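You operate a simulated robot arm through the tools that you are given. There is no shell and no other tool. Be economical: measure what you need, move in short steps, check, and stop when the job is done.

You run a simulated robot arm. Do the job below in one go: nothing can be reset, and whatever is moved stays where it is left.

## Task
Pump the middle furnace down to under 50 micron.
Fine: shut the vent handle and press the pump button, then open the rough lever; blower switch on only under 20 torr; no trip.

Only the result counts: the job must be done as asked and must still hold three seconds after the hand-in. Knocking over, shifting, dropping, spilling or breaking anything else fails it.

## Robot
A 6-joint arm with a two-finger gripper, on a carriage that runs on a rail from [-1556, -9] to [784, 4] (x, y) and turns from -180 to 152 degrees about z. Base frame: it is fixed where the carriage stands at the start and does not move with it; the origin is on the floor, on the carriage's upright axis, x ahead of it, y to its left, z up. Readings come in mm, degrees, newtons and seconds.
With the tool pointing down near the work surface it reaches from about 600 to 940 mm from the robot's upright axis, wherever it stands. Its first joint turns from -166.0 to 166.0 degrees. Places, roughly: ballast knob [2300, -500, 500]; blower switch [800, -400, 1000]; blue reset button [600, -400, 1200]; cooling knob [1500, -500, 1000]; fill knob [700, -500, 700]; foreline lever [1600, -400, 1200]; gas handle [500, -400, 700]; gauge switch [400, -400, 1000]; guard latch [2100, -400, 1300]; heater switch [600, -400, 1000]; hold lever [1700, -400, 900]; hold switch [500, -400, 1000]; isolator switch [2300, -400, 900]; lamps button [400, -400, 1200]; lid latch [2500, -500, 700]; line handle [2500, -400, 1300]. Payload 2.54 kg.
The TCP is the grasp point between the finger pads, 23 mm short of the fingertips. In the tool frame z runs along the fingers and y along their closing line. Largest opening 126 mm; the body of the gripper starts 82 mm behind the TCP.
Orientation is that of the tool frame in the base frame, as a unit quaternion [x, y, z, w]. With the fingers straight down and closing along the base's y, the tool's x points along the base's -x, its y along +y and its z along -z.

## Interface
- The arm moves only by the tool move_arm. Its argument "steps" is one flat list of numbers, 6 for each row, row after row: the shift along the tool's x, y, z in mm, then the turn, a rotation vector about the tool's x, y, z in degrees. In form: [tx, ty, tz, ax, ay, az, tx, ty, tz, ax, ay, az, ...]. A call has 1 to 12 rows; each row shifts and turns the commanded pose from where the row before left it, along the tool's axes as they then stand. "fingers" is the gripper command, from -1 (fully open) to 1 (shut), values between in proportion, set as the call begins (left out, the last holds). Each row takes 0.2 s and may step no farther than 50 mm and 8.6 degrees from the row before; otherwise, or with a gripper value out of range, the whole call is refused. Where a pose cannot be reached the arm comes as near as it can. A force on the tool above 70 N (or 10 N above the force at the start of the call, whichever is more), or a blocked arm, ends the call early, and 0.2 s more pass. Each finger halts on what it meets, pressing with about 24 N; the grip force reading is that of the motor and also rises with nothing between the fingers. The clock runs only during rows and for 0.2 s after the last one: add rows that do not move to give the fingers time. The reply holds the time, the measured pose of the TCP, the force on the tool along the base axes, the opening and the grip force, in the units named above and with some noise, with the torque about the TCP (base axes, N m) and any sound that the robot's microphone picked up.
- Cameras (640 x 400 px; columns grow to the right, rows downward): "scene" is now at [42.7, 137.7, 1600.8]; the picture's right is [-0.68, -0.73, 0.00], its down [-0.41, 0.39, -0.83] and it looks along [0.60, -0.57, -0.56] (base axes); focal length 247 px, centre (320, 200). "wrist" rides on the gripper at [82, 14, -122] in the tool frame; the picture's right is [-0.17, 0.99, 0.00], its down [-0.79, -0.13, -0.60] and it looks along [-0.59, -0.10, 0.80] (tool axes); focal length 243 px, centre (320, 200). There is no depth. A picture from a camera that has moved, and an enlarged one, comes with that camera's place and axes in the base frame and with its lens.
- get_image(camera): a new picture of that camera. No time passes.
- raise_lower(by): slides the trunk up (or, below 0, down) by that many mm; the arm and the scene camera ride with it, the base frame stays. It gives what a move gives, with no picture.
- drive_base(legs): drives the robot by 1 to 6 legs, each [ahead, left, turn to the left] in mm, mm and degrees, along the robot's own axes; the way and the turn of a leg run together, so that a leg with both is an arc; at most 1500 mm and 180 degrees a leg. The arm and the cameras ride along, it lands a little off, and it stops where it bumps. It keeps to its track: a leg is cut to what the track allows. It gives what a move gives.
- pan_tilt(pan, tilt): turns the head with the scene camera to pan (to the left, within 120 degrees either way) and tilt (down, from -29 to 69), counted from straight ahead of the robot. It gives what a move gives.
- enlarge(camera, box): a new picture of the part [left, top, right, bottom] of that camera's present view, enlarged. No time passes.
- sign_off(): hands the job in; it is judged then, once.

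Work in short steps. Places have to be worked out from the pictures, the camera data and where the tool is seen: move nearer, look again, correct. Check each grasp and each placing, and mend what went wrong. You have 120 turns and 98 pictures in all, those below and enlarged ones among them. Open the gripper and draw the arm clear of the work before you hand the job in, unless the task says otherwise; then end with one line.

The tools are called after ">>>" by a JSON object that holds its "fn" and its "kwargs". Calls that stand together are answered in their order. move_arm: Moves the arm, as the interface text tells. Its arguments: {"type":"object","properties":{"steps":{"type":"array","items":{"type":"number"}},"fingers":{"type":"number"}},"required":["steps"]} The other tools are called the same way: raise_lower (by) slides the trunk up or down; drive_base (legs) drives the base; pan_tilt (pan, tilt) turns the head that bears the scene camera; get_image (camera) takes a picture; enlarge (camera, box) takes an enlarged picture of a part of a camera's view; sign_off () hands the job in.

At the start:

```text
time: 0.0
eef_pos: [418.8, -324.5, 1316.9]
tcp_rot: [0.0, 1.0, 0.001, 0.0]
ft_force: [0.3, 0.1, 0.1]
torque: [-0.01, 0.01, 0.01]
gripper_width: 126.1
finger_force: 0.1
trunk travel left (down, up): [-400.0, 90.0]
robot x, y, heading: [1.5, -2.3, 0.1]
head pan, tilt: [-43.2, 34.3]
```

scene: 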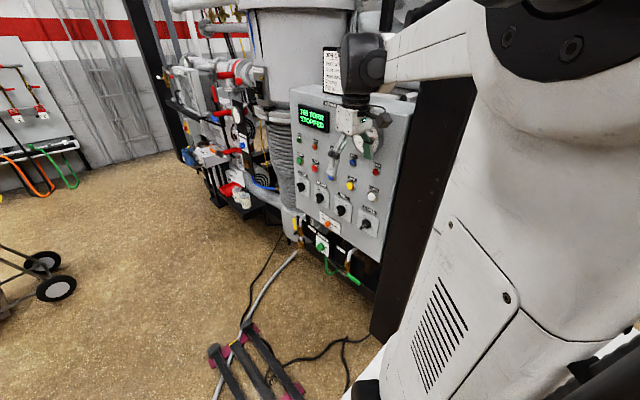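
wrist: 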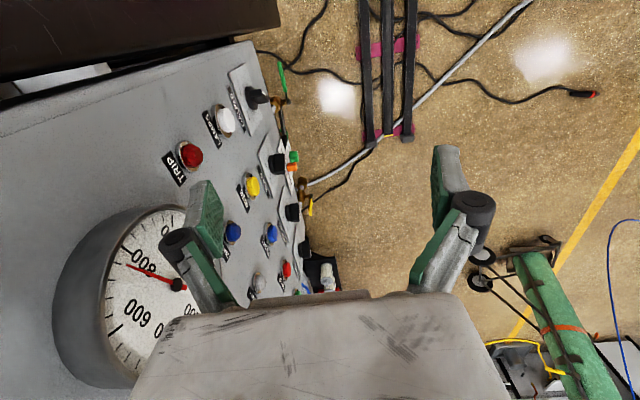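

I'll start with an enlarged look at the panel and the furnace.

>>> {"fn": "enlarge", "kwargs": {"camera": "scene", "box": [270, 40, 430, 140]}}

>>> {"fn": "enlarge", "kwargs": {"camera": "scene", "box": [270, 140, 430, 240]}}

>>> {"fn": "enlarge", "kwargs": {"camera": "scene", "box": [140, 40, 300, 140]}}

```text
4.00 times, centred on (350, 90) of scene
camera zoom: at [42.7, 137.7, 1600.8], right [-0.68, -0.73, 0.0], down [-0.41, 0.39, -0.83], along [0.6, -0.57, -0.56], focal length 989 px, centre (200, 640)
```

zoom: 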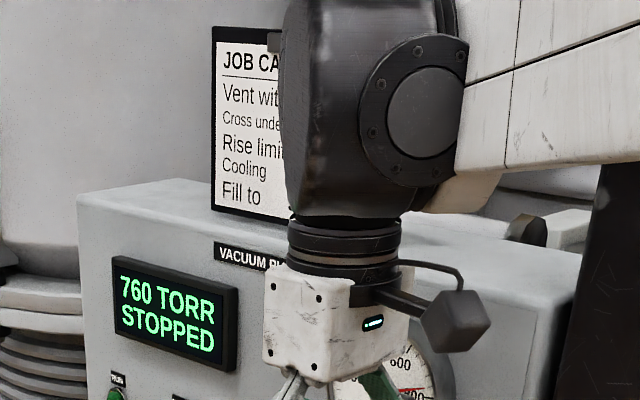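

```text
4.00 times, centred on (350, 190) of scene
camera zoom: at [42.7, 137.7, 1600.8], right [-0.68, -0.73, 0.0], down [-0.41, 0.39, -0.83], along [0.6, -0.57, -0.56], focal length 989 px, centre (200, 240)
```

zoom: 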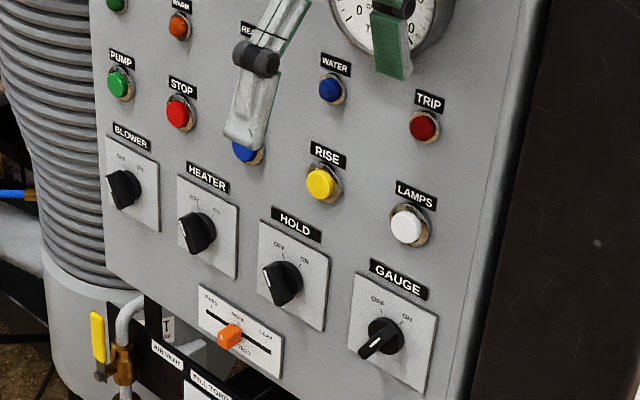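

```text
4.00 times, centred on (220, 90) of scene
camera zoom: at [42.7, 137.7, 1600.8], right [-0.68, -0.73, 0.0], down [-0.41, 0.39, -0.83], along [0.6, -0.57, -0.56], focal length 989 px, centre (720, 640)
```

zoom: 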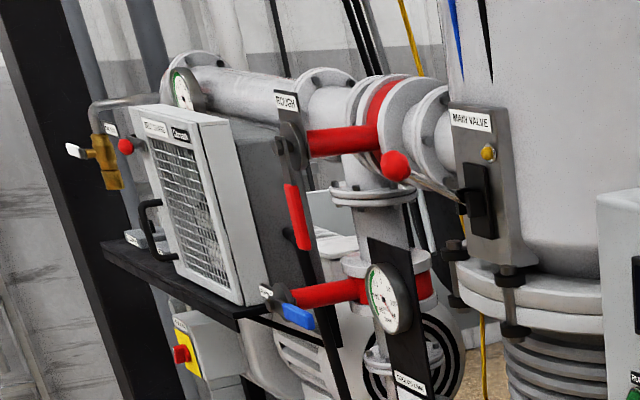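

The panel reads 760 TORR, STOPPED. I'll pan to find which furnace is the middle one.

>>> {"fn": "pan_tilt", "kwargs": {"pan": -5, "tilt": 15}}

>>> {"fn": "get_image", "kwargs": {"camera": "scene"}}

>>> {"fn": "pan_tilt", "kwargs": {"pan": -110, "tilt": 15}}

>>> {"fn": "get_image", "kwargs": {"camera": "scene"}}

>>> {"fn": "pan_tilt", "kwargs": {"pan": -45, "tilt": 10}}

>>> {"fn": "get_image", "kwargs": {"camera": "scene"}}

```text
time: 1.0
eef_pos: [419.6, -324.8, 1315.0]
tcp_rot: [0.0, 1.0, -0.001, 0.0]
ft_force: [0.6, 0.0, 0.2]
torque: [-0.01, -0.01, 0.01]
gripper_width: 126.1
finger_force: 0.1
trunk travel left (down, up): [-400.0, 90.0]
robot x, y, heading: [-0.6, 0.5, -0.1]
head pan, tilt: [-5.0, 15.0]
```

```text
92 pictures are left
camera scene: at [71.3, 190.0, 1631.6], right [-0.09, -1.0, 0.0], down [-0.26, 0.02, -0.97], along [0.96, -0.09, -0.26], focal length 247 px, centre (320, 200)
```

scene: 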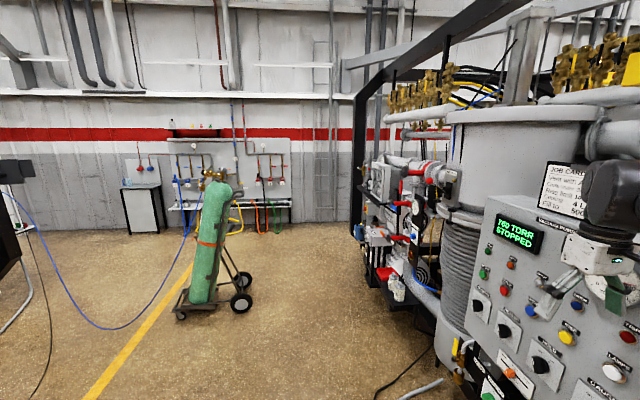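

```text
time: 2.9
eef_pos: [420.3, -325.2, 1315.4]
tcp_rot: [-0.001, 1.0, 0.0, 0.0]
ft_force: [0.0, 0.0, 0.5]
torque: [0.0, 0.03, -0.01]
gripper_width: 126.0
finger_force: 0.0
trunk travel left (down, up): [-400.0, 90.0]
robot x, y, heading: [3.0, 1.1, -0.1]
head pan, tilt: [-110.0, 15.0]
```

```text
91 pictures are left
camera scene: at [-53.7, 110.5, 1631.6], right [-0.94, 0.34, 0.0], down [0.09, 0.24, -0.97], along [-0.33, -0.91, -0.26], focal length 247 px, centre (320, 200)
```

scene: 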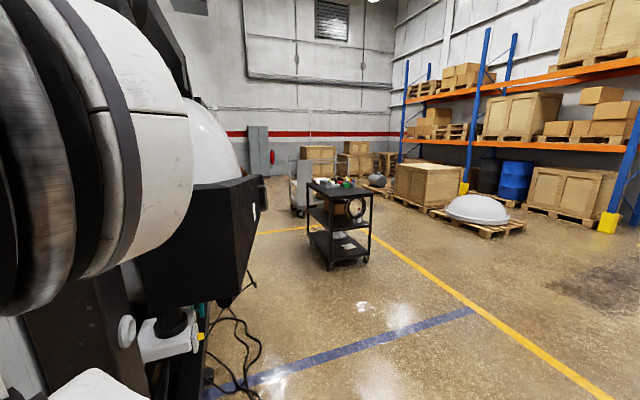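

```text
time: 4.2
eef_pos: [420.9, -323.7, 1315.0]
tcp_rot: [0.0, 1.0, 0.0, 0.0]
ft_force: [-0.7, -0.1, -0.1]
torque: [-0.03, -0.01, 0.01]
gripper_width: 126.0
finger_force: 0.0
trunk travel left (down, up): [-400.0, 90.0]
robot x, y, heading: [-3.5, -2.5, -0.1]
head pan, tilt: [-45.0, 10.0]
```

```text
90 pictures are left
camera scene: at [43.9, 132.5, 1639.8], right [-0.71, -0.71, 0.0], down [-0.12, 0.12, -0.98], along [0.7, -0.7, -0.17], focal length 247 px, centre (320, 200)
```

scene: 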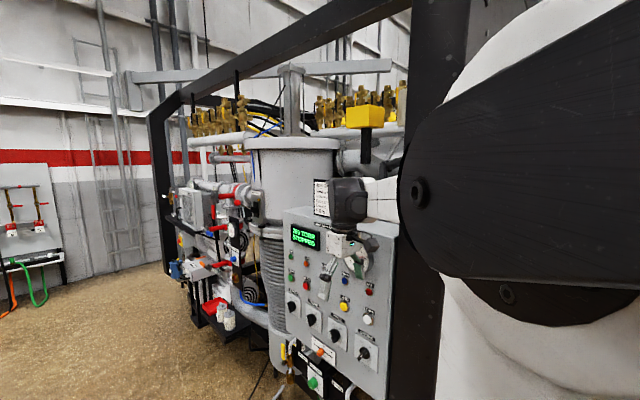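

I'll look left and behind for any other furnace.

>>> {"fn": "pan_tilt", "kwargs": {"pan": 70, "tilt": 15}}

>>> {"fn": "get_image", "kwargs": {"camera": "scene"}}

```text
time: 6.2
eef_pos: [420.6, -323.2, 1316.1]
tcp_rot: [0.0, 1.0, 0.001, 0.0]
ft_force: [0.7, 0.2, 1.2]
torque: [0.02, -0.01, -0.01]
gripper_width: 126.1
finger_force: 0.0
trunk travel left (down, up): [-400.0, 90.0]
robot x, y, heading: [-0.1, 0.8, -0.1]
head pan, tilt: [70.0, 15.0]
```

```text
89 pictures are left
camera scene: at [10.2, 286.0, 1631.6], right [0.94, -0.34, 0.0], down [-0.09, -0.24, -0.97], along [0.33, 0.91, -0.26], focal length 247 px, centre (320, 200)
```

scene: 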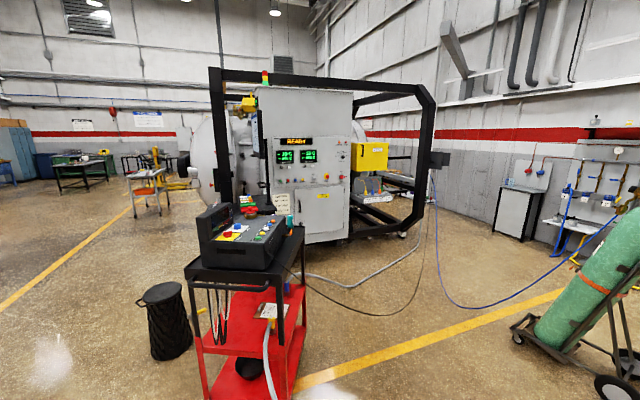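

The named controls are all on this right-hand unit. I'll pull the arm away from the panel (+y) so the job card and controls are visible.

>>> {"fn": "move_arm", "kwargs": {"steps": [0, 40, 0, 0, 0, 0, 0, 40, 0, 0, 0, 0, 0, 40, 0, 0, 0, 0, 0, 40, 0, 0, 0, 0, 0, 40, 0, 0, 0, 0]}}

>>> {"fn": "drive_base", "kwargs": {"legs": [[-400, 0, 0]]}}

>>> {"fn": "pan_tilt", "kwargs": {"pan": -28, "tilt": 25}}

>>> {"fn": "get_image", "kwargs": {"camera": "scene"}}

```text
time: 7.4
eef_pos: [420.4, -124.3, 1315.7]
tcp_rot: [0.0, 1.0, 0.0, -0.001]
ft_force: [0.1, 0.1, -0.8]
torque: [-0.02, 0.01, 0.01]
gripper_width: 125.9
finger_force: 0.1
trunk travel left (down, up): [-400.0, 90.0]
robot x, y, heading: [-0.3, 0.5, -0.0]
head pan, tilt: [70.0, 15.0]
```

```text
time: 9.8
eef_pos: [22.2, -127.6, 1316.2]
tcp_rot: [0.0, 1.0, -0.001, 0.0]
ft_force: [-1.5, -0.1, 0.3]
torque: [-0.01, -0.04, -0.03]
gripper_width: 126.1
finger_force: 0.1
trunk travel left (down, up): [-400.0, 90.0]
robot x, y, heading: [-398.7, -1.9, 0.2]
head pan, tilt: [70.0, 15.0]
```

```text
time: 11.6
eef_pos: [22.3, -127.8, 1316.5]
tcp_rot: [0.0, 1.0, 0.0, 0.0]
ft_force: [0.5, 0.4, -0.4]
torque: [-0.01, 0.0, 0.01]
gripper_width: 125.9
finger_force: 0.2
trunk travel left (down, up): [-400.0, 90.0]
robot x, y, heading: [-399.5, -1.8, 0.0]
head pan, tilt: [-28.0, 25.0]
```

```text
88 pictures are left
camera scene: at [-338.4, 152.8, 1615.4], right [-0.47, -0.88, 0.0], down [-0.37, 0.2, -0.91], along [0.8, -0.42, -0.42], focal length 247 px, centre (320, 200)
```

scene: 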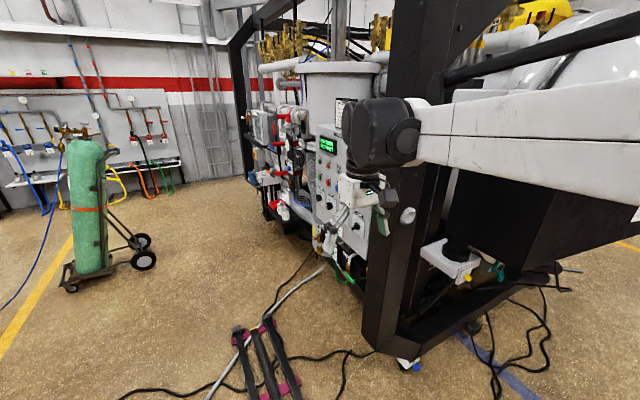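

The arm blocks the view from here. I'll drive to x≈700 and look back at the panel from the front.

>>> {"fn": "drive_base", "kwargs": {"legs": [[1100, 0, 0]]}}

>>> {"fn": "pan_tilt", "kwargs": {"pan": -95, "tilt": 35}}

>>> {"fn": "get_image", "kwargs": {"camera": "scene"}}

>>> {"fn": "pan_tilt", "kwargs": {"pan": -28, "tilt": 25}}

>>> {"fn": "get_image", "kwargs": {"camera": "scene"}}

```text
time: 17.2
eef_pos: [1123.4, -127.5, 1315.7]
tcp_rot: [0.007, 1.0, 0.0, 0.0]
ft_force: [-0.5, 0.3, 0.0]
torque: [0.03, 0.03, -0.01]
gripper_width: 126.1
finger_force: 0.1
trunk travel left (down, up): [-400.0, 90.0]
robot x, y, heading: [705.0, 0.7, -0.9]
head pan, tilt: [-28.0, 25.0]
```

```text
time: 18.6
eef_pos: [1122.5, -126.1, 1315.6]
tcp_rot: [0.007, 1.0, 0.0, 0.0]
ft_force: [-0.3, -0.2, -0.3]
torque: [-0.01, 0.02, 0.01]
gripper_width: 126.1
finger_force: 0.1
trunk travel left (down, up): [-400.0, 90.0]
robot x, y, heading: [705.3, 5.8, -0.9]
head pan, tilt: [-95.0, 35.0]
```

```text
87 pictures are left
camera scene: at [751.4, 139.6, 1611.6], right [-0.69, -0.73, 0.0], down [-0.33, 0.32, -0.89], along [0.64, -0.61, -0.46], focal length 247 px, centre (320, 200)
```

scene: 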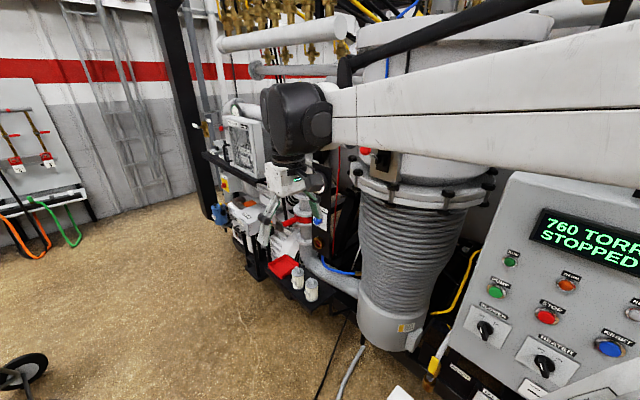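

```text
time: 20.0
eef_pos: [1122.5, -126.4, 1316.6]
tcp_rot: [0.008, 1.0, 0.0, -0.001]
ft_force: [0.1, 0.7, -0.4]
torque: [-0.02, 0.01, 0.01]
gripper_width: 126.0
finger_force: 0.1
trunk travel left (down, up): [-400.0, 90.0]
robot x, y, heading: [707.4, 4.1, -0.7]
head pan, tilt: [-28.0, 25.0]
```

```text
86 pictures are left
camera scene: at [765.8, 158.2, 1615.4], right [-0.48, -0.88, 0.0], down [-0.37, 0.2, -0.91], along [0.79, -0.44, -0.42], focal length 247 px, centre (320, 200)
```

scene: 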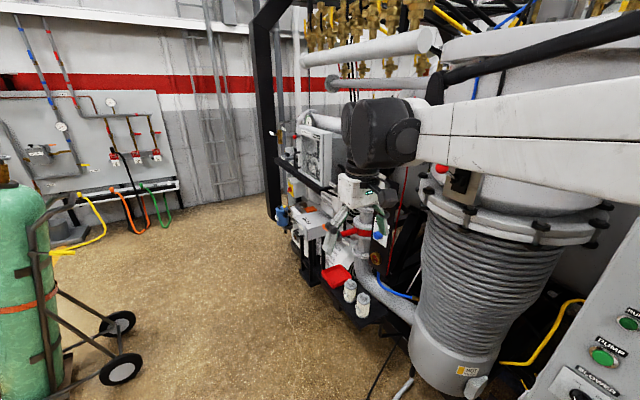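

The view lagged behind the pan command. I'll pan again and look.

>>> {"fn": "pan_tilt", "kwargs": {"pan": -108, "tilt": 32}}

>>> {"fn": "get_image", "kwargs": {"camera": "scene"}}

```text
time: 21.5
eef_pos: [1122.8, -126.6, 1316.9]
tcp_rot: [0.007, 1.0, 0.0, 0.0]
ft_force: [0.3, -0.3, -0.9]
torque: [0.02, -0.01, 0.01]
gripper_width: 126.2
finger_force: 0.0
trunk travel left (down, up): [-400.0, 90.0]
robot x, y, heading: [704.4, 2.4, -0.9]
head pan, tilt: [-108.0, 32.0]
```

```text
85 pictures are left
camera scene: at [751.5, 139.3, 1613.2], right [-0.69, -0.72, 0.0], down [-0.32, 0.31, -0.9], along [0.65, -0.62, -0.44], focal length 247 px, centre (320, 200)
```

scene: 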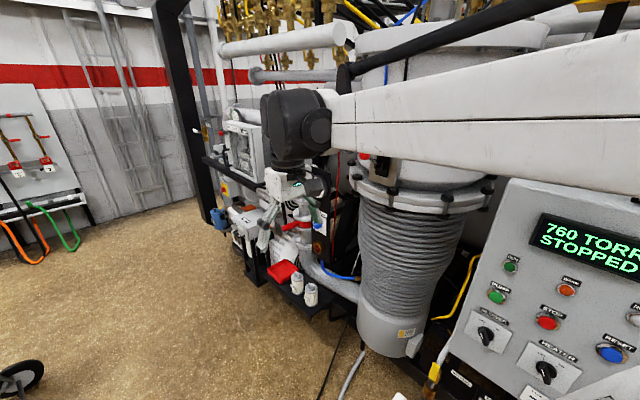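

>>> {"fn": "pan_tilt", "kwargs": {"pan": -105, "tilt": 20}}

>>> {"fn": "get_image", "kwargs": {"camera": "scene"}}

```text
time: 22.3
eef_pos: [1122.0, -126.7, 1317.6]
tcp_rot: [0.007, 1.0, 0.0, 0.0]
ft_force: [-0.3, 0.5, 0.3]
torque: [0.03, -0.01, -0.02]
gripper_width: 126.1
finger_force: 0.1
trunk travel left (down, up): [-400.0, 90.0]
robot x, y, heading: [702.1, 1.4, -0.9]
head pan, tilt: [-105.0, 20.0]
```

```text
84 pictures are left
camera scene: at [751.6, 137.8, 1619.3], right [-0.7, -0.72, 0.0], down [-0.28, 0.27, -0.92], along [0.66, -0.64, -0.38], focal length 247 px, centre (320, 200)
```

scene: 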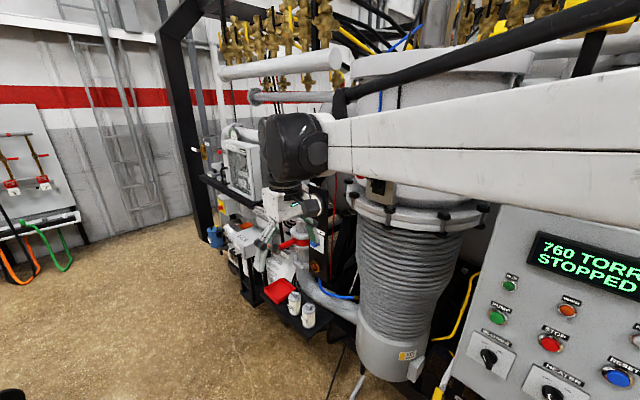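

The arm now blocks the head's pan, so the wrist camera will do the close looks. I'll drive back to x≈250, extend the arm a bit and start turning the tool to face the panel (-y).

>>> {"fn": "drive_base", "kwargs": {"legs": [[-450, 0, 0.9]]}}

>>> {"fn": "move_arm", "kwargs": {"steps": [-40, 0, 0, 0, 0, -8.5, 0, 0, 0, 0, 0, -8.5, 0, 0, 0, 0, 0, -8.5, 0, 0, 0, 0, 0, -8.5, 0, 0, 0, 0, 0, -8.5, 0, 0, 0, 0, 0, -8.5, 0, 0, 0, 0, 0, -8.5, 0, 0, 0, 0, 0, -8.5, 0, 0, 0, 0, 0, -8.5, 0, 0, 0, 0, 0, -8.5, 0, 0, 0, 0, 0, -5]}}

>>> {"fn": "move_arm", "kwargs": {"steps": [0, 0, 0, 0, 8.5, 0, 0, 0, 0, 0, 8.5, 0, 0, 0, 0, 0, 8.5, 0, 0, 0, 0, 0, 8.5, 0, 0, 0, 0, 0, 8.5, 0, 0, 0, 0, 0, 8.5, 0, 0, 0, 0, 0, 8.5, 0, 0, 0, 0, 0, 8.5, 0, 0, 0, 0, 0, 8.5, 0, 0, 0, 0, 0, 8.5, 0, 0, 0, 0, 0, 5, 0]}}

>>> {"fn": "get_image", "kwargs": {"camera": "wrist"}}

```text
time: 25.0
eef_pos: [678.4, -128.4, 1316.4]
tcp_rot: [0.005, 1.0, 0.0, 0.0]
ft_force: [-0.2, 0.1, -0.1]
torque: [-0.02, -0.01, 0.01]
gripper_width: 126.3
finger_force: 0.0
trunk travel left (down, up): [-400.0, 90.0]
robot x, y, heading: [259.5, 1.7, -0.8]
head pan, tilt: [-105.0, 20.0]
```

```text
time: 27.4
eef_pos: [717.4, -129.3, 1314.6]
tcp_rot: [-0.704, 0.71, 0.0, 0.0]
ft_force: [0.5, -0.4, 0.9]
torque: [-0.01, 0.01, -0.02]
gripper_width: 126.0
finger_force: 0.1
trunk travel left (down, up): [-400.0, 90.0]
robot x, y, heading: [260.6, 0.8, -0.6]
head pan, tilt: [-105.0, 20.0]
```

```text
time: 29.8
eef_pos: [718.9, -128.8, 1315.5]
tcp_rot: [0.497, -0.502, 0.498, 0.503]
ft_force: [0.1, -0.7, -0.4]
torque: [0.0, -0.02, 0.03]
gripper_width: 126.2
finger_force: 0.0
trunk travel left (down, up): [-400.0, 90.0]
robot x, y, heading: [257.4, 0.7, -0.4]
head pan, tilt: [-105.0, 20.0]
```

```text
83 pictures are left
camera wrist: at [706.1, -5.1, 1398.3], right [-0.99, 0.01, -0.17], down [0.14, 0.59, -0.79], along [0.09, -0.8, -0.59], focal length 243 px, centre (320, 200)
```

wrist: 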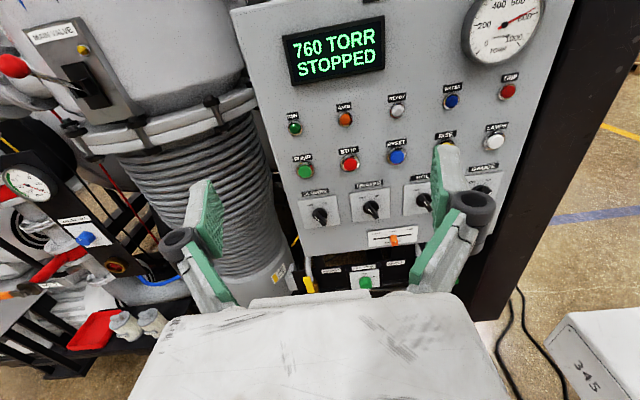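

The tool now faces the panel. I'll enlarge the panel, the vents below it and the left side.

>>> {"fn": "enlarge", "kwargs": {"camera": "wrist", "box": [270, 130, 430, 230]}}

>>> {"fn": "enlarge", "kwargs": {"camera": "wrist", "box": [280, 210, 440, 310]}}

>>> {"fn": "enlarge", "kwargs": {"camera": "wrist", "box": [0, 160, 200, 285]}}

```text
4.00 times, centred on (350, 180) of wrist
camera zoom: at [706.1, -5.1, 1398.3], right [-0.99, 0.01, -0.17], down [0.14, 0.59, -0.79], along [0.09, -0.8, -0.59], focal length 970 px, centre (200, 280)
```

zoom: 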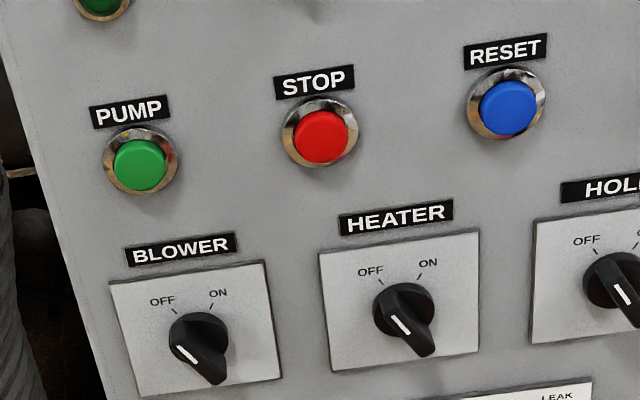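

```text
4.00 times, centred on (360, 260) of wrist
camera zoom: at [706.1, -5.1, 1398.3], right [-0.99, 0.01, -0.17], down [0.14, 0.59, -0.79], along [0.09, -0.8, -0.59], focal length 970 px, centre (160, -40)
```

zoom: 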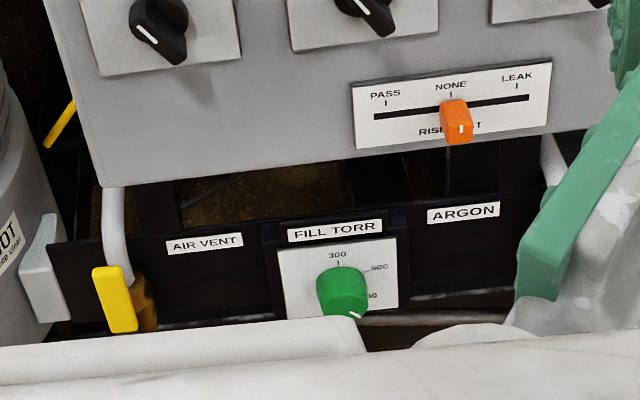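

```text
3.20 times, centred on (100, 222) of wrist
camera zoom: at [706.1, -5.1, 1398.3], right [-0.99, 0.01, -0.17], down [0.14, 0.59, -0.79], along [0.09, -0.8, -0.59], focal length 776 px, centre (1024, 128)
```

zoom: 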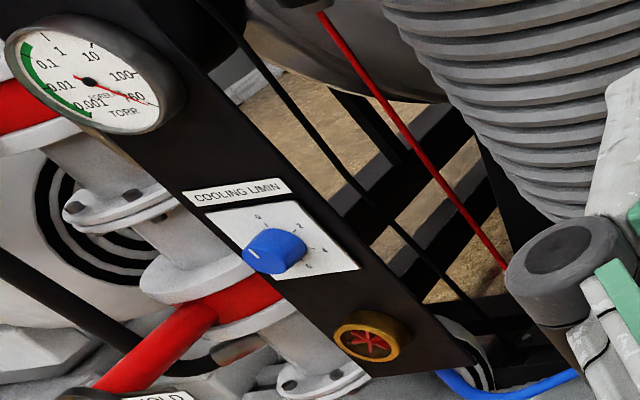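

AIR VENT has a yellow handle and the BLOWER switch is OFF. I'll tilt the tool up to read the job card before touching anything.

>>> {"fn": "move_arm", "kwargs": {"steps": [0, 0, 0, 0, 8.5, 0, 0, 0, 0, 0, 8.5, 0, 0, 0, 0, 0, 8.5, 0, 0, 0, 0, 0, 8.5, 0]}}

>>> {"fn": "get_image", "kwargs": {"camera": "wrist"}}

```text
time: 30.8
eef_pos: [717.2, -128.5, 1316.1]
tcp_rot: [0.331, -0.333, 0.622, 0.627]
ft_force: [-0.2, -1.1, -0.2]
torque: [0.02, -0.03, -0.03]
gripper_width: 126.3
finger_force: 0.1
trunk travel left (down, up): [-400.0, 90.0]
robot x, y, heading: [260.6, -0.6, -0.4]
head pan, tilt: [-105.0, 20.0]
```

```text
79 pictures are left
camera wrist: at [705.5, 19.4, 1316.4], right [-0.99, -0.08, -0.14], down [0.13, 0.05, -0.99], along [0.09, -1.0, -0.04], focal length 243 px, centre (320, 200)
```

wrist: 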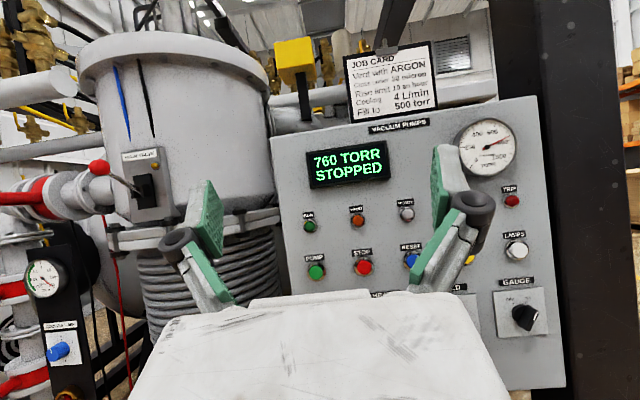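

>>> {"fn": "enlarge", "kwargs": {"camera": "wrist", "box": [335, 40, 455, 115]}}

>>> {"fn": "enlarge", "kwargs": {"camera": "wrist", "box": [0, 140, 200, 265]}}

```text
5.33 times, centred on (395, 78) of wrist
camera zoom: at [705.5, 19.4, 1316.4], right [-0.99, -0.08, -0.14], down [0.13, 0.05, -0.99], along [0.09, -1.0, -0.04], focal length 1294 px, centre (-80, 853)
```

zoom: 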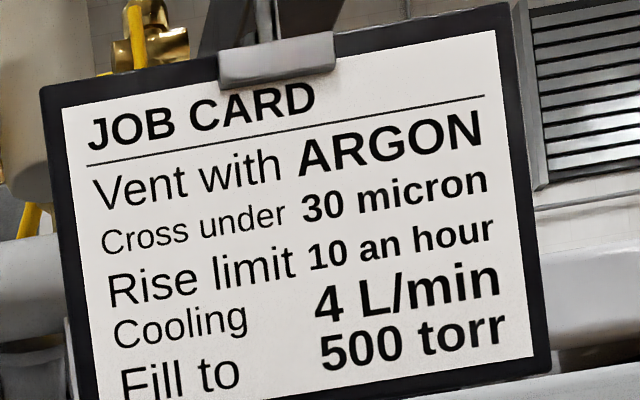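

```text
3.20 times, centred on (100, 202) of wrist
camera zoom: at [705.5, 19.4, 1316.4], right [-0.99, -0.08, -0.14], down [0.13, 0.05, -0.99], along [0.09, -1.0, -0.04], focal length 776 px, centre (1024, 192)
```

zoom: 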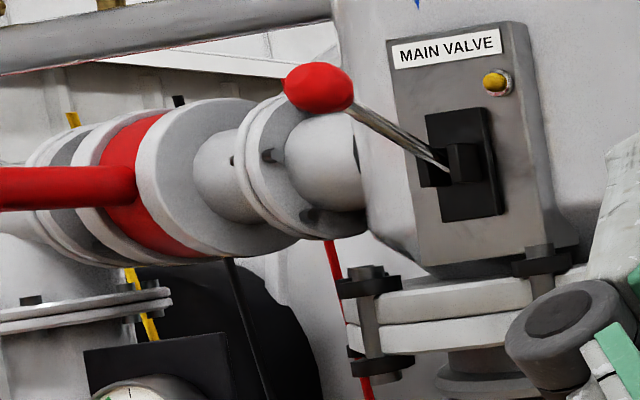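

The card concerns later stages. Next I'll level the tool again and lower the trunk to inspect the vent valve closely.

>>> {"fn": "move_arm", "kwargs": {"steps": [0, 0, 0, 0, -8.5, 0, 0, 0, 0, 0, -8.5, 0, 0, 0, 0, 0, -8.5, 0, 0, 0, 0, 0, -8.5, 0]}}

>>> {"fn": "raise_lower", "kwargs": {"by": -380}}

>>> {"fn": "get_image", "kwargs": {"camera": "wrist"}}

```text
time: 31.8
eef_pos: [716.9, -129.0, 1316.4]
tcp_rot: [-0.498, 0.503, -0.497, -0.502]
ft_force: [0.0, -0.7, 0.2]
torque: [0.02, 0.0, -0.03]
gripper_width: 125.9
finger_force: 0.1
trunk travel left (down, up): [-400.0, 90.0]
robot x, y, heading: [260.5, -0.7, -0.2]
head pan, tilt: [-105.0, 20.0]
```

```text
time: 35.4
eef_pos: [717.2, -128.5, 936.6]
tcp_rot: [0.497, -0.503, 0.497, 0.503]
ft_force: [0.5, 0.7, -0.1]
torque: [0.03, -0.01, -0.01]
gripper_width: 126.1
finger_force: 0.0
trunk travel left (down, up): [-20.0, 470.0]
robot x, y, heading: [257.6, -2.8, -0.7]
head pan, tilt: [-105.0, 20.0]
```

```text
76 pictures are left
camera wrist: at [705.6, -5.5, 1019.1], right [-0.99, 0.01, -0.17], down [0.14, 0.6, -0.79], along [0.09, -0.8, -0.59], focal length 243 px, centre (320, 200)
```

wrist: 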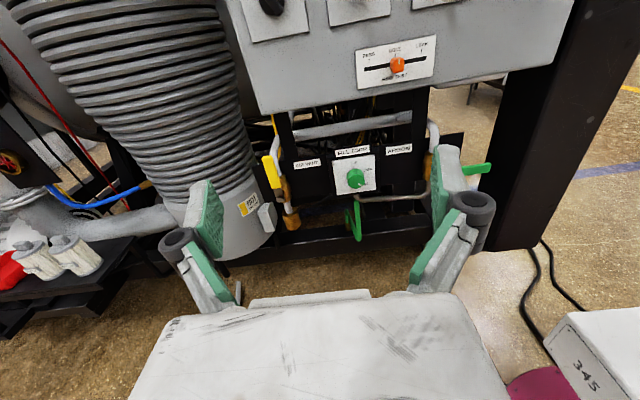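

>>> {"fn": "enlarge", "kwargs": {"camera": "wrist", "box": [235, 130, 363, 210]}}

>>> {"fn": "enlarge", "kwargs": {"camera": "wrist", "box": [340, 120, 500, 220]}}

```text
5.00 times, centred on (299, 170) of wrist
camera zoom: at [705.6, -5.5, 1019.1], right [-0.99, 0.01, -0.17], down [0.14, 0.6, -0.79], along [0.09, -0.8, -0.59], focal length 1213 px, centre (425, 350)
```

zoom: 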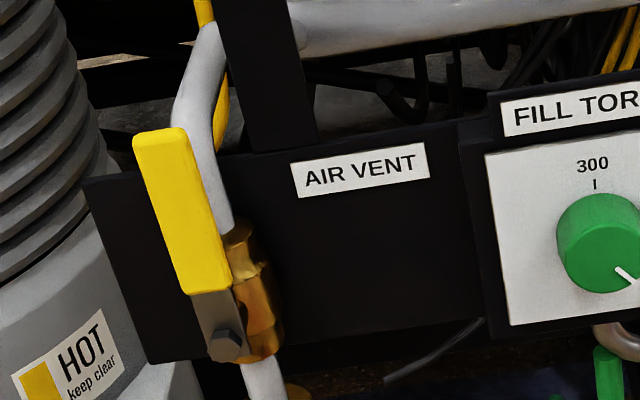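

```text
4.00 times, centred on (420, 170) of wrist
camera zoom: at [705.6, -5.5, 1019.1], right [-0.99, 0.01, -0.17], down [0.14, 0.6, -0.79], along [0.09, -0.8, -0.59], focal length 970 px, centre (-80, 320)
```

zoom: 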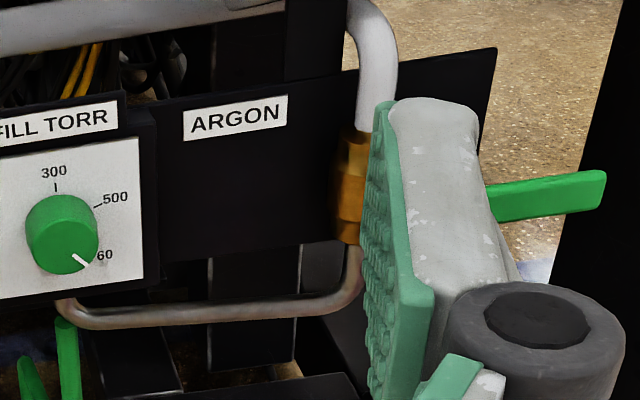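

AIR VENT's handle stands along its pipe, so it is open, while ARGON's lies crosswise, so it is shut. I place the vent pivot at about (836,-424,731) and the tip at z≈829. I'll close the fingers and go to a spot just in front of the handle's +x side.

>>> {"fn": "move_arm", "kwargs": {"steps": [-35, -41, 0, 0, 0, 0, -35, -41, 0, 0, 0, 0, -35, -41, 0, 0, 0, 0, -35, -41, 0, 0, 0, 0, 0, 0, 45, 0, 0, 0, 0, 0, 45, 0, 0, 0, 0, 0, 45, 0, 0, 0, 0, 0, 45, 0, 0, 0, 0, 0, 45, 0, 0, 0], "fingers": 1}}

>>> {"fn": "get_image", "kwargs": {"camera": "wrist"}}

```text
refused: row 1 steps farther than a row can; nothing moved
```

```text
73 pictures are left
camera wrist: at [705.6, -5.5, 1019.1], right [-0.99, 0.01, -0.17], down [0.14, 0.6, -0.79], along [0.09, -0.8, -0.59], focal length 243 px, centre (320, 200)
```

wrist: 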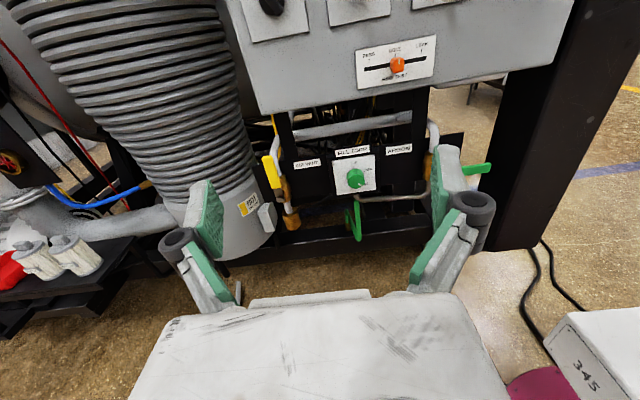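

The step vector was too long, so I'll retry with shorter rows.

>>> {"fn": "move_arm", "kwargs": {"steps": [-28, -33, 0, 0, 0, 0, -28, -33, 0, 0, 0, 0, -28, -33, 0, 0, 0, 0, -28, -33, 0, 0, 0, 0, -28, -33, 0, 0, 0, 0, 0, 0, 45, 0, 0, 0, 0, 0, 45, 0, 0, 0, 0, 0, 45, 0, 0, 0, 0, 0, 45, 0, 0, 0, 0, 0, 45, 0, 0, 0], "fingers": 1}}

>>> {"fn": "get_image", "kwargs": {"camera": "wrist"}}

```text
time: 37.6
eef_pos: [880.9, -354.5, 796.9]
tcp_rot: [0.498, -0.502, 0.498, 0.502]
ft_force: [0.7, 0.8, 0.0]
torque: [-0.01, -0.01, -0.01]
gripper_width: 0.0
finger_force: 23.4
trunk travel left (down, up): [-20.0, 470.0]
robot x, y, heading: [256.3, 1.4, -1.0]
head pan, tilt: [-105.0, 20.0]
```

```text
72 pictures are left
camera wrist: at [868.3, -232.1, 879.3], right [-0.99, 0.01, -0.17], down [0.14, 0.6, -0.79], along [0.09, -0.8, -0.59], focal length 243 px, centre (320, 200)
```

wrist: 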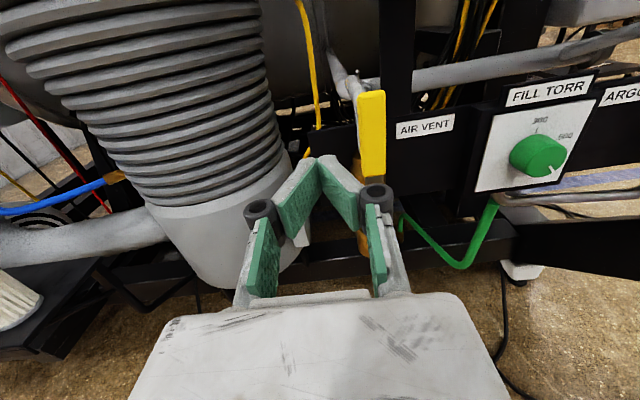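

The handle is confirmed at x≈836, with the finger to its +x side. I'll advance the tip alongside it.

>>> {"fn": "move_arm", "kwargs": {"steps": [0, 0, 28, 0, 0, 0, 0, 0, 27, 0, 0, 0]}}

>>> {"fn": "get_image", "kwargs": {"camera": "wrist"}}

```text
time: 38.2
eef_pos: [879.9, -409.8, 797.9]
tcp_rot: [-0.498, 0.503, -0.497, -0.502]
ft_force: [-0.1, 0.0, -0.7]
torque: [0.03, 0.0, 0.0]
gripper_width: 0.0
finger_force: 23.5
trunk travel left (down, up): [-20.0, 470.0]
robot x, y, heading: [258.2, 2.7, -0.7]
head pan, tilt: [-105.0, 20.0]
```

```text
71 pictures are left
camera wrist: at [868.0, -287.2, 880.9], right [-0.99, 0.01, -0.17], down [0.14, 0.6, -0.79], along [0.09, -0.8, -0.59], focal length 243 px, centre (320, 200)
```

wrist: 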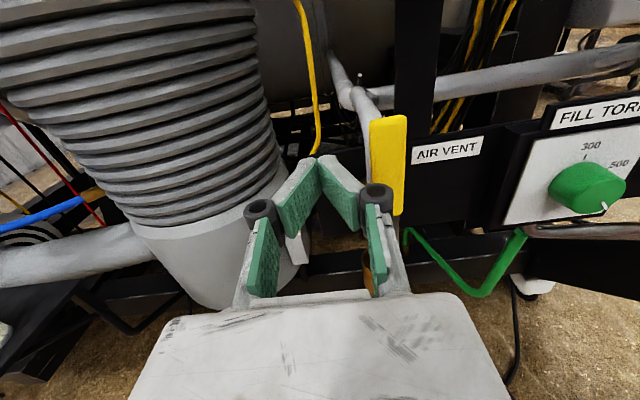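

Triangulation puts the handle slightly deeper (y≈-435), so I'll advance 17 mm more and push it in −x with a first small bit of arc.

>>> {"fn": "move_arm", "kwargs": {"steps": [0, 0, 17, 0, 0, 0, 0, 12, 0, 0, 0, 0, 0, 10, 0, 0, 0, 0, -1, 10, 0, 0, 0, 0, -2, 10, 0, 0, 0, 0]}}

>>> {"fn": "get_image", "kwargs": {"camera": "wrist"}}

```text
time: 39.2
eef_pos: [868.1, -421.5, 795.9]
tcp_rot: [0.503, -0.496, 0.503, 0.498]
ft_force: [21.4, 2.6, -3.3]
torque: [-0.02, -0.09, -0.05]
gripper_width: 0.0
finger_force: 23.4
trunk travel left (down, up): [-20.0, 470.0]
robot x, y, heading: [259.5, -0.0, -0.4]
head pan, tilt: [-105.0, 20.0]
stopped in row 4: the force on the tool passed its limit at 79 N (the readings are from after the stop); the commanded pose is now the measured one
```

```text
70 pictures are left
camera wrist: at [853.2, -299.3, 879.0], right [-0.99, -0.01, -0.16], down [0.12, 0.6, -0.79], along [0.11, -0.8, -0.59], focal length 243 px, centre (320, 200)
```

wrist: 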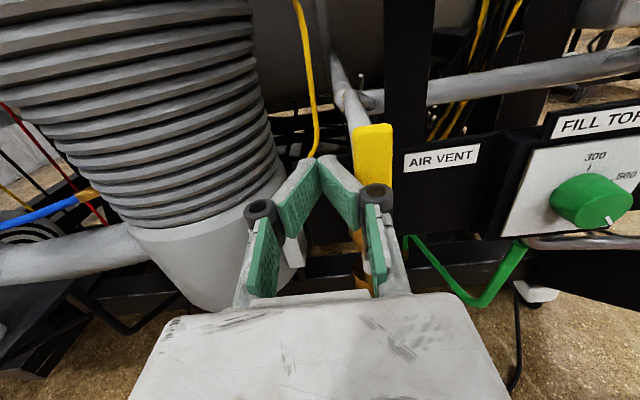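

It blocked firmly without turning, so the handle most likely shuts toward +x (mirrored to ARGON). I'll back off, go round to the −x side and look.

>>> {"fn": "move_arm", "kwargs": {"steps": [0, -12, 0, 0, 0, 0, 0, 0, -40, 0, 0, 0, 0, 0, -40, 0, 0, 0, 0, 45, 0, 0, 0, 0, 0, 45, 0, 0, 0, 0, 0, 0, 30, 0, 0, 0, 0, 0, 35, 0, 0, 0]}}

>>> {"fn": "get_image", "kwargs": {"camera": "wrist"}}

```text
time: 40.8
eef_pos: [785.6, -410.5, 796.9]
tcp_rot: [0.502, -0.497, 0.503, 0.499]
ft_force: [0.2, 0.3, -0.1]
torque: [0.06, 0.0, 0.02]
gripper_width: 0.0
finger_force: 24.1
trunk travel left (down, up): [-20.0, 470.0]
robot x, y, heading: [261.0, 0.5, -0.4]
head pan, tilt: [-105.0, 20.0]
```

```text
69 pictures are left
camera wrist: at [771.6, -287.1, 879.1], right [-0.99, -0.01, -0.16], down [0.13, 0.6, -0.79], along [0.11, -0.8, -0.59], focal length 243 px, centre (320, 200)
```

wrist: 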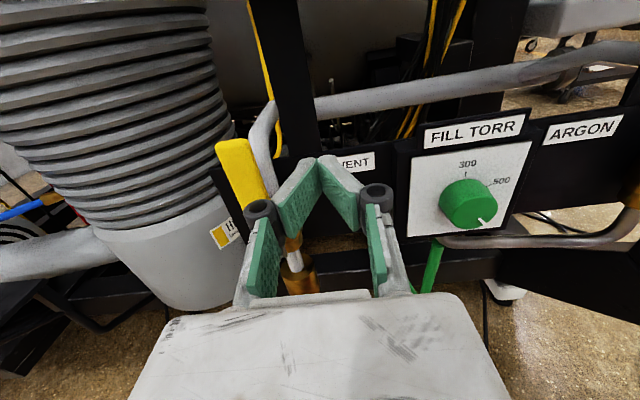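

Clear on the −x side; I'll push toward +x in small steps.

>>> {"fn": "move_arm", "kwargs": {"steps": [0, -10, 8, 0, 0, 0, 0, -10, 0, 0, 0, 0, 0, -10, 0, 0, 0, 0, 0, -8, 0, 0, 0, 0, -1, -8, 0, 0, 0, 0, -2, -8, 0, 0, 0, 0]}}

>>> {"fn": "get_image", "kwargs": {"camera": "wrist"}}

```text
time: 42.2
eef_pos: [840.9, -417.1, 794.4]
tcp_rot: [0.502, -0.498, 0.502, 0.499]
ft_force: [0.0, -0.4, 1.3]
torque: [0.01, 0.01, 0.01]
gripper_width: 0.0
finger_force: 24.5
trunk travel left (down, up): [-20.0, 470.0]
robot x, y, heading: [257.5, 2.0, -0.3]
head pan, tilt: [-105.0, 20.0]
```

```text
68 pictures are left
camera wrist: at [827.1, -294.4, 876.4], right [-0.99, -0.01, -0.16], down [0.13, 0.6, -0.79], along [0.1, -0.8, -0.59], focal length 243 px, centre (320, 200)
```

wrist: 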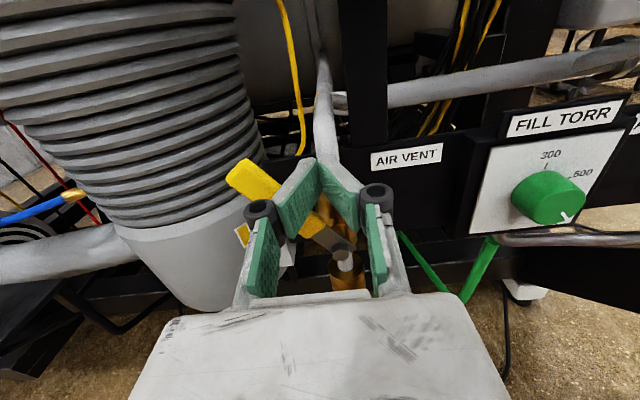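

The handle is swinging shut toward +x. I'll continue along the arc.

>>> {"fn": "move_arm", "kwargs": {"steps": [-2, -11, 0, 0, 0, 0, -5, -13, 0, 0, 0, 0, -8, -11.5, 0, 0, 0, 0, -9, -9.5, 0, 0, 0, 0, -9, -6, 0, 0, 0, 0, -8.5, -3, 0, 0, 0, 0]}}

>>> {"fn": "get_image", "kwargs": {"camera": "wrist"}}

```text
time: 43.6
eef_pos: [895.1, -417.4, 753.4]
tcp_rot: [0.501, -0.497, 0.502, 0.499]
ft_force: [0.9, -0.9, 0.5]
torque: [0.02, -0.01, 0.04]
gripper_width: 0.0
finger_force: 24.1
trunk travel left (down, up): [-20.0, 470.0]
robot x, y, heading: [260.8, 1.3, -0.1]
head pan, tilt: [-105.0, 20.0]
```

```text
67 pictures are left
camera wrist: at [879.9, -293.9, 835.8], right [-0.99, -0.01, -0.17], down [0.13, 0.6, -0.79], along [0.1, -0.8, -0.59], focal length 243 px, centre (320, 200)
```

wrist: 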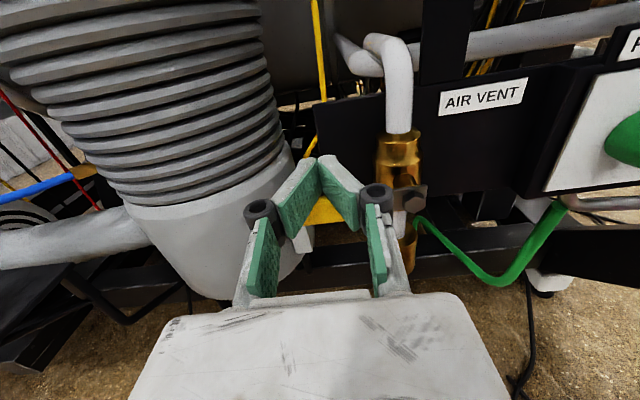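

Nearly horizontal; I'll press down gently until it meets the stop.

>>> {"fn": "move_arm", "kwargs": {"steps": [-6, 0, 0, 0, 0, 0, -6, 0, 0, 0, 0, 0, -5, 0, 0, 0, 0, 0, -5, 0, 0, 0, 0, 0]}}

>>> {"fn": "get_image", "kwargs": {"camera": "wrist"}}

```text
time: 44.1
eef_pos: [894.0, -415.2, 752.3]
tcp_rot: [0.499, -0.493, 0.506, 0.502]
ft_force: [-1.1, 2.5, 35.7]
torque: [-0.3, 0.2, -0.15]
gripper_width: 6.2
finger_force: 28.2
trunk travel left (down, up): [-20.0, 470.0]
robot x, y, heading: [259.3, 1.3, -0.4]
head pan, tilt: [-105.0, 20.0]
stopped in row 2: the force on the tool passed its limit at 80 N (the readings are from after the stop); the commanded pose is now the measured one
```

```text
66 pictures are left
camera wrist: at [879.8, -292.4, 832.6], right [-0.99, -0.01, -0.16], down [0.12, 0.59, -0.8], along [0.1, -0.81, -0.58], focal length 243 px, centre (320, 200)
```

wrist: 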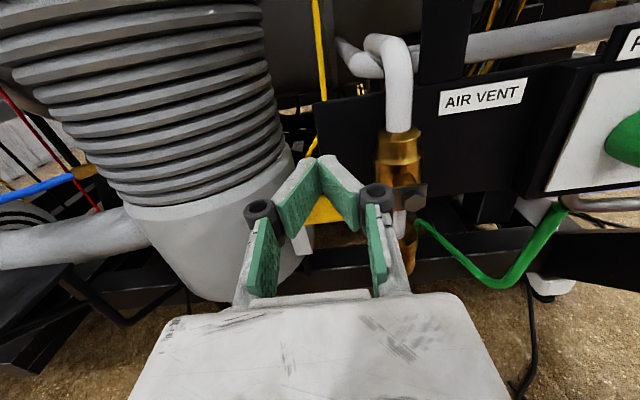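

It's at the stop. I'll lift off, retreat and check the handle.

>>> {"fn": "move_arm", "kwargs": {"steps": [15, 0, 0, 0, 0, 0, 0, 0, -45, 0, 0, 0, 0, 0, -45, 0, 0, 0, 0, 45, -45, 0, 0, 0]}}

>>> {"fn": "get_image", "kwargs": {"camera": "wrist"}}

```text
refused: row 4 steps farther than a row can; nothing moved
```

```text
65 pictures are left
camera wrist: at [879.8, -292.4, 832.6], right [-0.99, -0.01, -0.16], down [0.12, 0.59, -0.8], along [0.1, -0.81, -0.58], focal length 243 px, centre (320, 200)
```

wrist: 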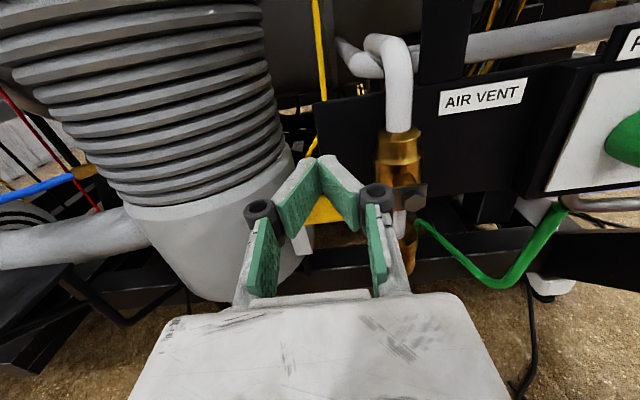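

One row was too long; I'll split it.

>>> {"fn": "move_arm", "kwargs": {"steps": [15, 0, 0, 0, 0, 0, 0, 0, -45, 0, 0, 0, 0, 0, -45, 0, 0, 0, 0, 45, 0, 0, 0, 0, 0, 45, 0, 0, 0, 0, 40, 0, -20, 0, 0, 0, 40, 0, -20, 0, 0, 0, 40, 0, -20, 0, 0, 0]}}

>>> {"fn": "get_image", "kwargs": {"camera": "wrist"}}

```text
time: 45.9
eef_pos: [805.9, -265.4, 881.4]
tcp_rot: [0.5, -0.493, 0.505, 0.502]
ft_force: [-0.4, -0.1, -0.2]
torque: [-0.01, 0.0, -0.05]
gripper_width: 0.2
finger_force: 28.4
trunk travel left (down, up): [-20.0, 470.0]
robot x, y, heading: [262.0, -0.7, -0.3]
head pan, tilt: [-105.0, 20.0]
```

```text
64 pictures are left
camera wrist: at [791.5, -141.6, 963.0], right [-0.99, -0.01, -0.16], down [0.12, 0.59, -0.8], along [0.1, -0.81, -0.58], focal length 243 px, centre (320, 200)
```

wrist: 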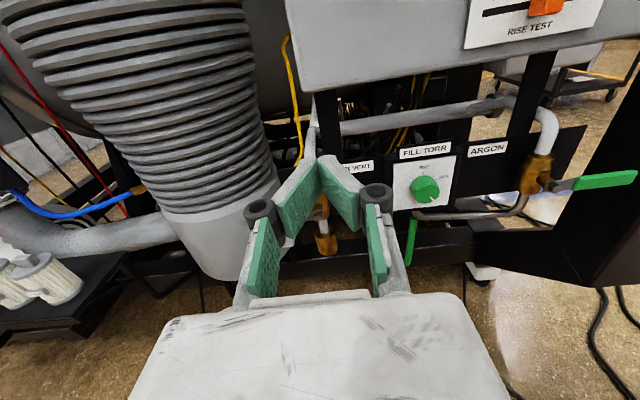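

The handle is hidden by the fingers. I'll move −x a bit for a clear look and raise the trunk toward the pump button.

>>> {"fn": "move_arm", "kwargs": {"steps": [0, 40, -20, 0, 0, 0]}}

>>> {"fn": "enlarge", "kwargs": {"camera": "wrist", "box": [200, 150, 360, 250]}}

>>> {"fn": "raise_lower", "kwargs": {"by": 290}}

>>> {"fn": "get_image", "kwargs": {"camera": "wrist"}}

```text
time: 46.3
eef_pos: [764.3, -246.2, 881.8]
tcp_rot: [0.501, -0.493, 0.505, 0.501]
ft_force: [-0.3, -0.3, -0.6]
torque: [-0.03, 0.01, -0.04]
gripper_width: 0.0
finger_force: 28.3
trunk travel left (down, up): [-20.0, 470.0]
robot x, y, heading: [262.5, -0.3, -0.2]
head pan, tilt: [-105.0, 20.0]
```

```text
4.00 times, centred on (280, 200) of wrist
camera zoom: at [750.2, -122.9, 962.7], right [-0.99, -0.01, -0.16], down [0.12, 0.59, -0.8], along [0.1, -0.81, -0.58], focal length 970 px, centre (480, 200)
```

zoom: 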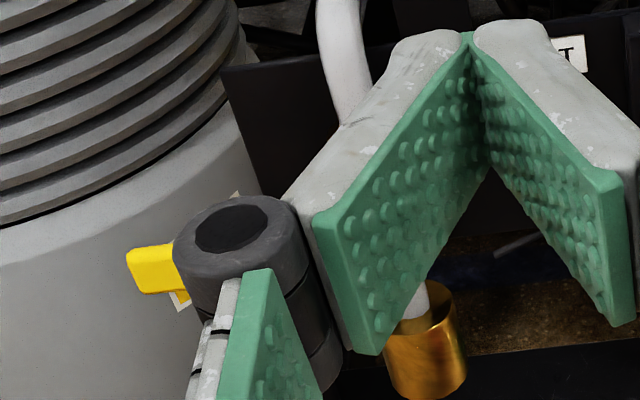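

```text
time: 49.2
eef_pos: [765.2, -246.4, 1171.7]
tcp_rot: [0.501, -0.494, 0.504, 0.501]
ft_force: [0.0, 0.0, -0.8]
torque: [0.01, -0.02, 0.02]
gripper_width: 0.2
finger_force: 28.5
trunk travel left (down, up): [-310.0, 180.0]
robot x, y, heading: [258.6, 0.8, -0.5]
head pan, tilt: [-105.0, 20.0]
```

```text
62 pictures are left
camera wrist: at [750.1, -122.9, 1252.7], right [-0.99, -0.01, -0.16], down [0.12, 0.59, -0.8], along [0.1, -0.81, -0.58], focal length 243 px, centre (320, 200)
```

wrist: 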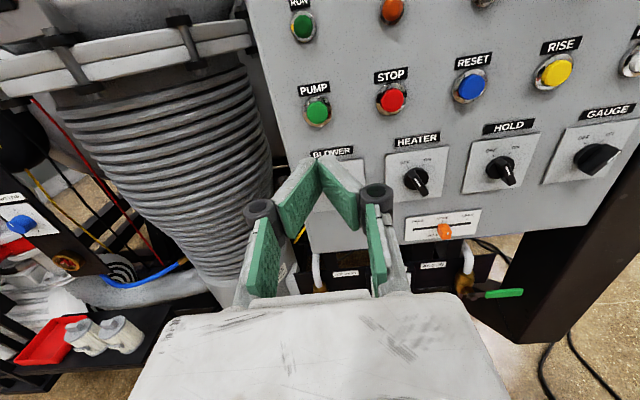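

The vent handle now lies horizontal, so it's shut. The pump button is at about (768,-410,1173), straight ahead of the tip; I'll approach to ~20 mm.

>>> {"fn": "move_arm", "kwargs": {"steps": [0, -3, 40, 0, 0, 0, 0, 0, 40, 0, 0, 0, 0, 0, 35, 0, 0, 0]}}

>>> {"fn": "get_image", "kwargs": {"camera": "wrist"}}

```text
time: 50.0
eef_pos: [767.1, -362.5, 1172.7]
tcp_rot: [0.5, -0.494, 0.504, 0.502]
ft_force: [-0.1, 0.2, 0.5]
torque: [-0.04, 0.02, 0.01]
gripper_width: 0.0
finger_force: 28.3
trunk travel left (down, up): [-310.0, 180.0]
robot x, y, heading: [263.4, 1.1, -0.4]
head pan, tilt: [-105.0, 20.0]
```

```text
61 pictures are left
camera wrist: at [752.0, -239.5, 1253.5], right [-0.99, -0.01, -0.16], down [0.12, 0.59, -0.8], along [0.1, -0.81, -0.58], focal length 243 px, centre (320, 200)
```

wrist: 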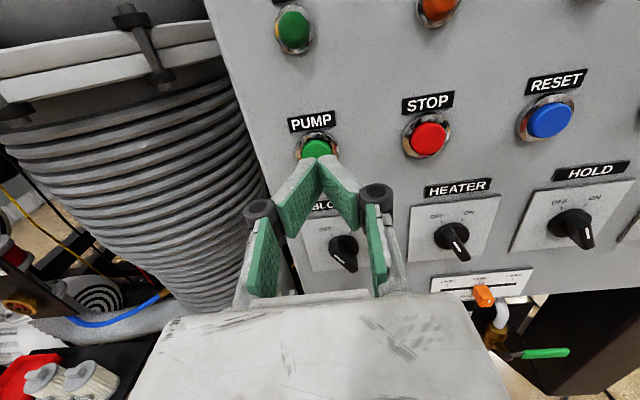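

Well aligned; I'll press in small steps.

>>> {"fn": "move_arm", "kwargs": {"steps": [0, 0, 12, 0, 0, 0, 0, 0, 6, 0, 0, 0, 0, 0, 5, 0, 0, 0, 0, 0, 4, 0, 0, 0, 0, 0, 4, 0, 0, 0, 0, 0, 4, 0, 0, 0]}}

>>> {"fn": "get_image", "kwargs": {"camera": "wrist"}}

```text
time: 51.4
eef_pos: [768.3, -397.2, 1173.1]
tcp_rot: [0.5, -0.494, 0.504, 0.502]
ft_force: [0.2, -0.3, 0.3]
torque: [-0.02, 0.0, -0.07]
gripper_width: 0.0
finger_force: 28.3
trunk travel left (down, up): [-310.0, 180.0]
robot x, y, heading: [265.4, 1.3, -0.4]
head pan, tilt: [-105.0, 20.0]
```

```text
60 pictures are left
camera wrist: at [754.2, -273.5, 1254.5], right [-0.99, -0.01, -0.16], down [0.12, 0.59, -0.8], along [0.1, -0.81, -0.58], focal length 243 px, centre (320, 200)
```

wrist: 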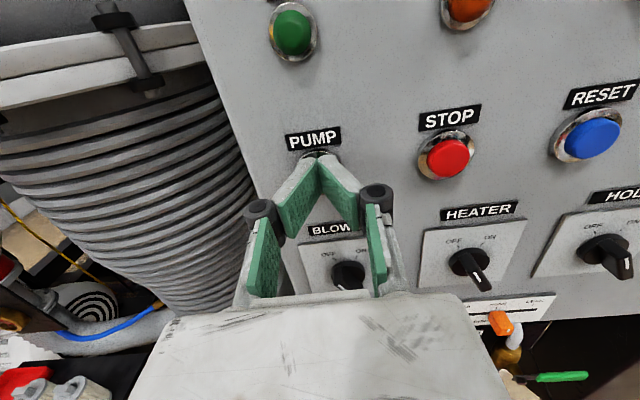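

No contact yet at tip y≈-420; I'll continue.

>>> {"fn": "move_arm", "kwargs": {"steps": [0, 0, 4, 0, 0, 0, 0, 0, 4, 0, 0, 0, 0, 0, 4, 0, 0, 0, 0, 0, 4, 0, 0, 0, 0, 0, 4, 0, 0, 0]}}

```text
time: 52.6
eef_pos: [770.3, -411.1, 1173.9]
tcp_rot: [0.501, -0.493, 0.506, 0.501]
ft_force: [-9.5, 54.1, -15.3]
torque: [0.71, 0.08, -0.19]
gripper_width: 6.0
finger_force: 28.2
trunk travel left (down, up): [-310.0, 180.0]
robot x, y, heading: [260.4, 1.0, -0.4]
head pan, tilt: [-105.0, 20.0]
heard: click
```

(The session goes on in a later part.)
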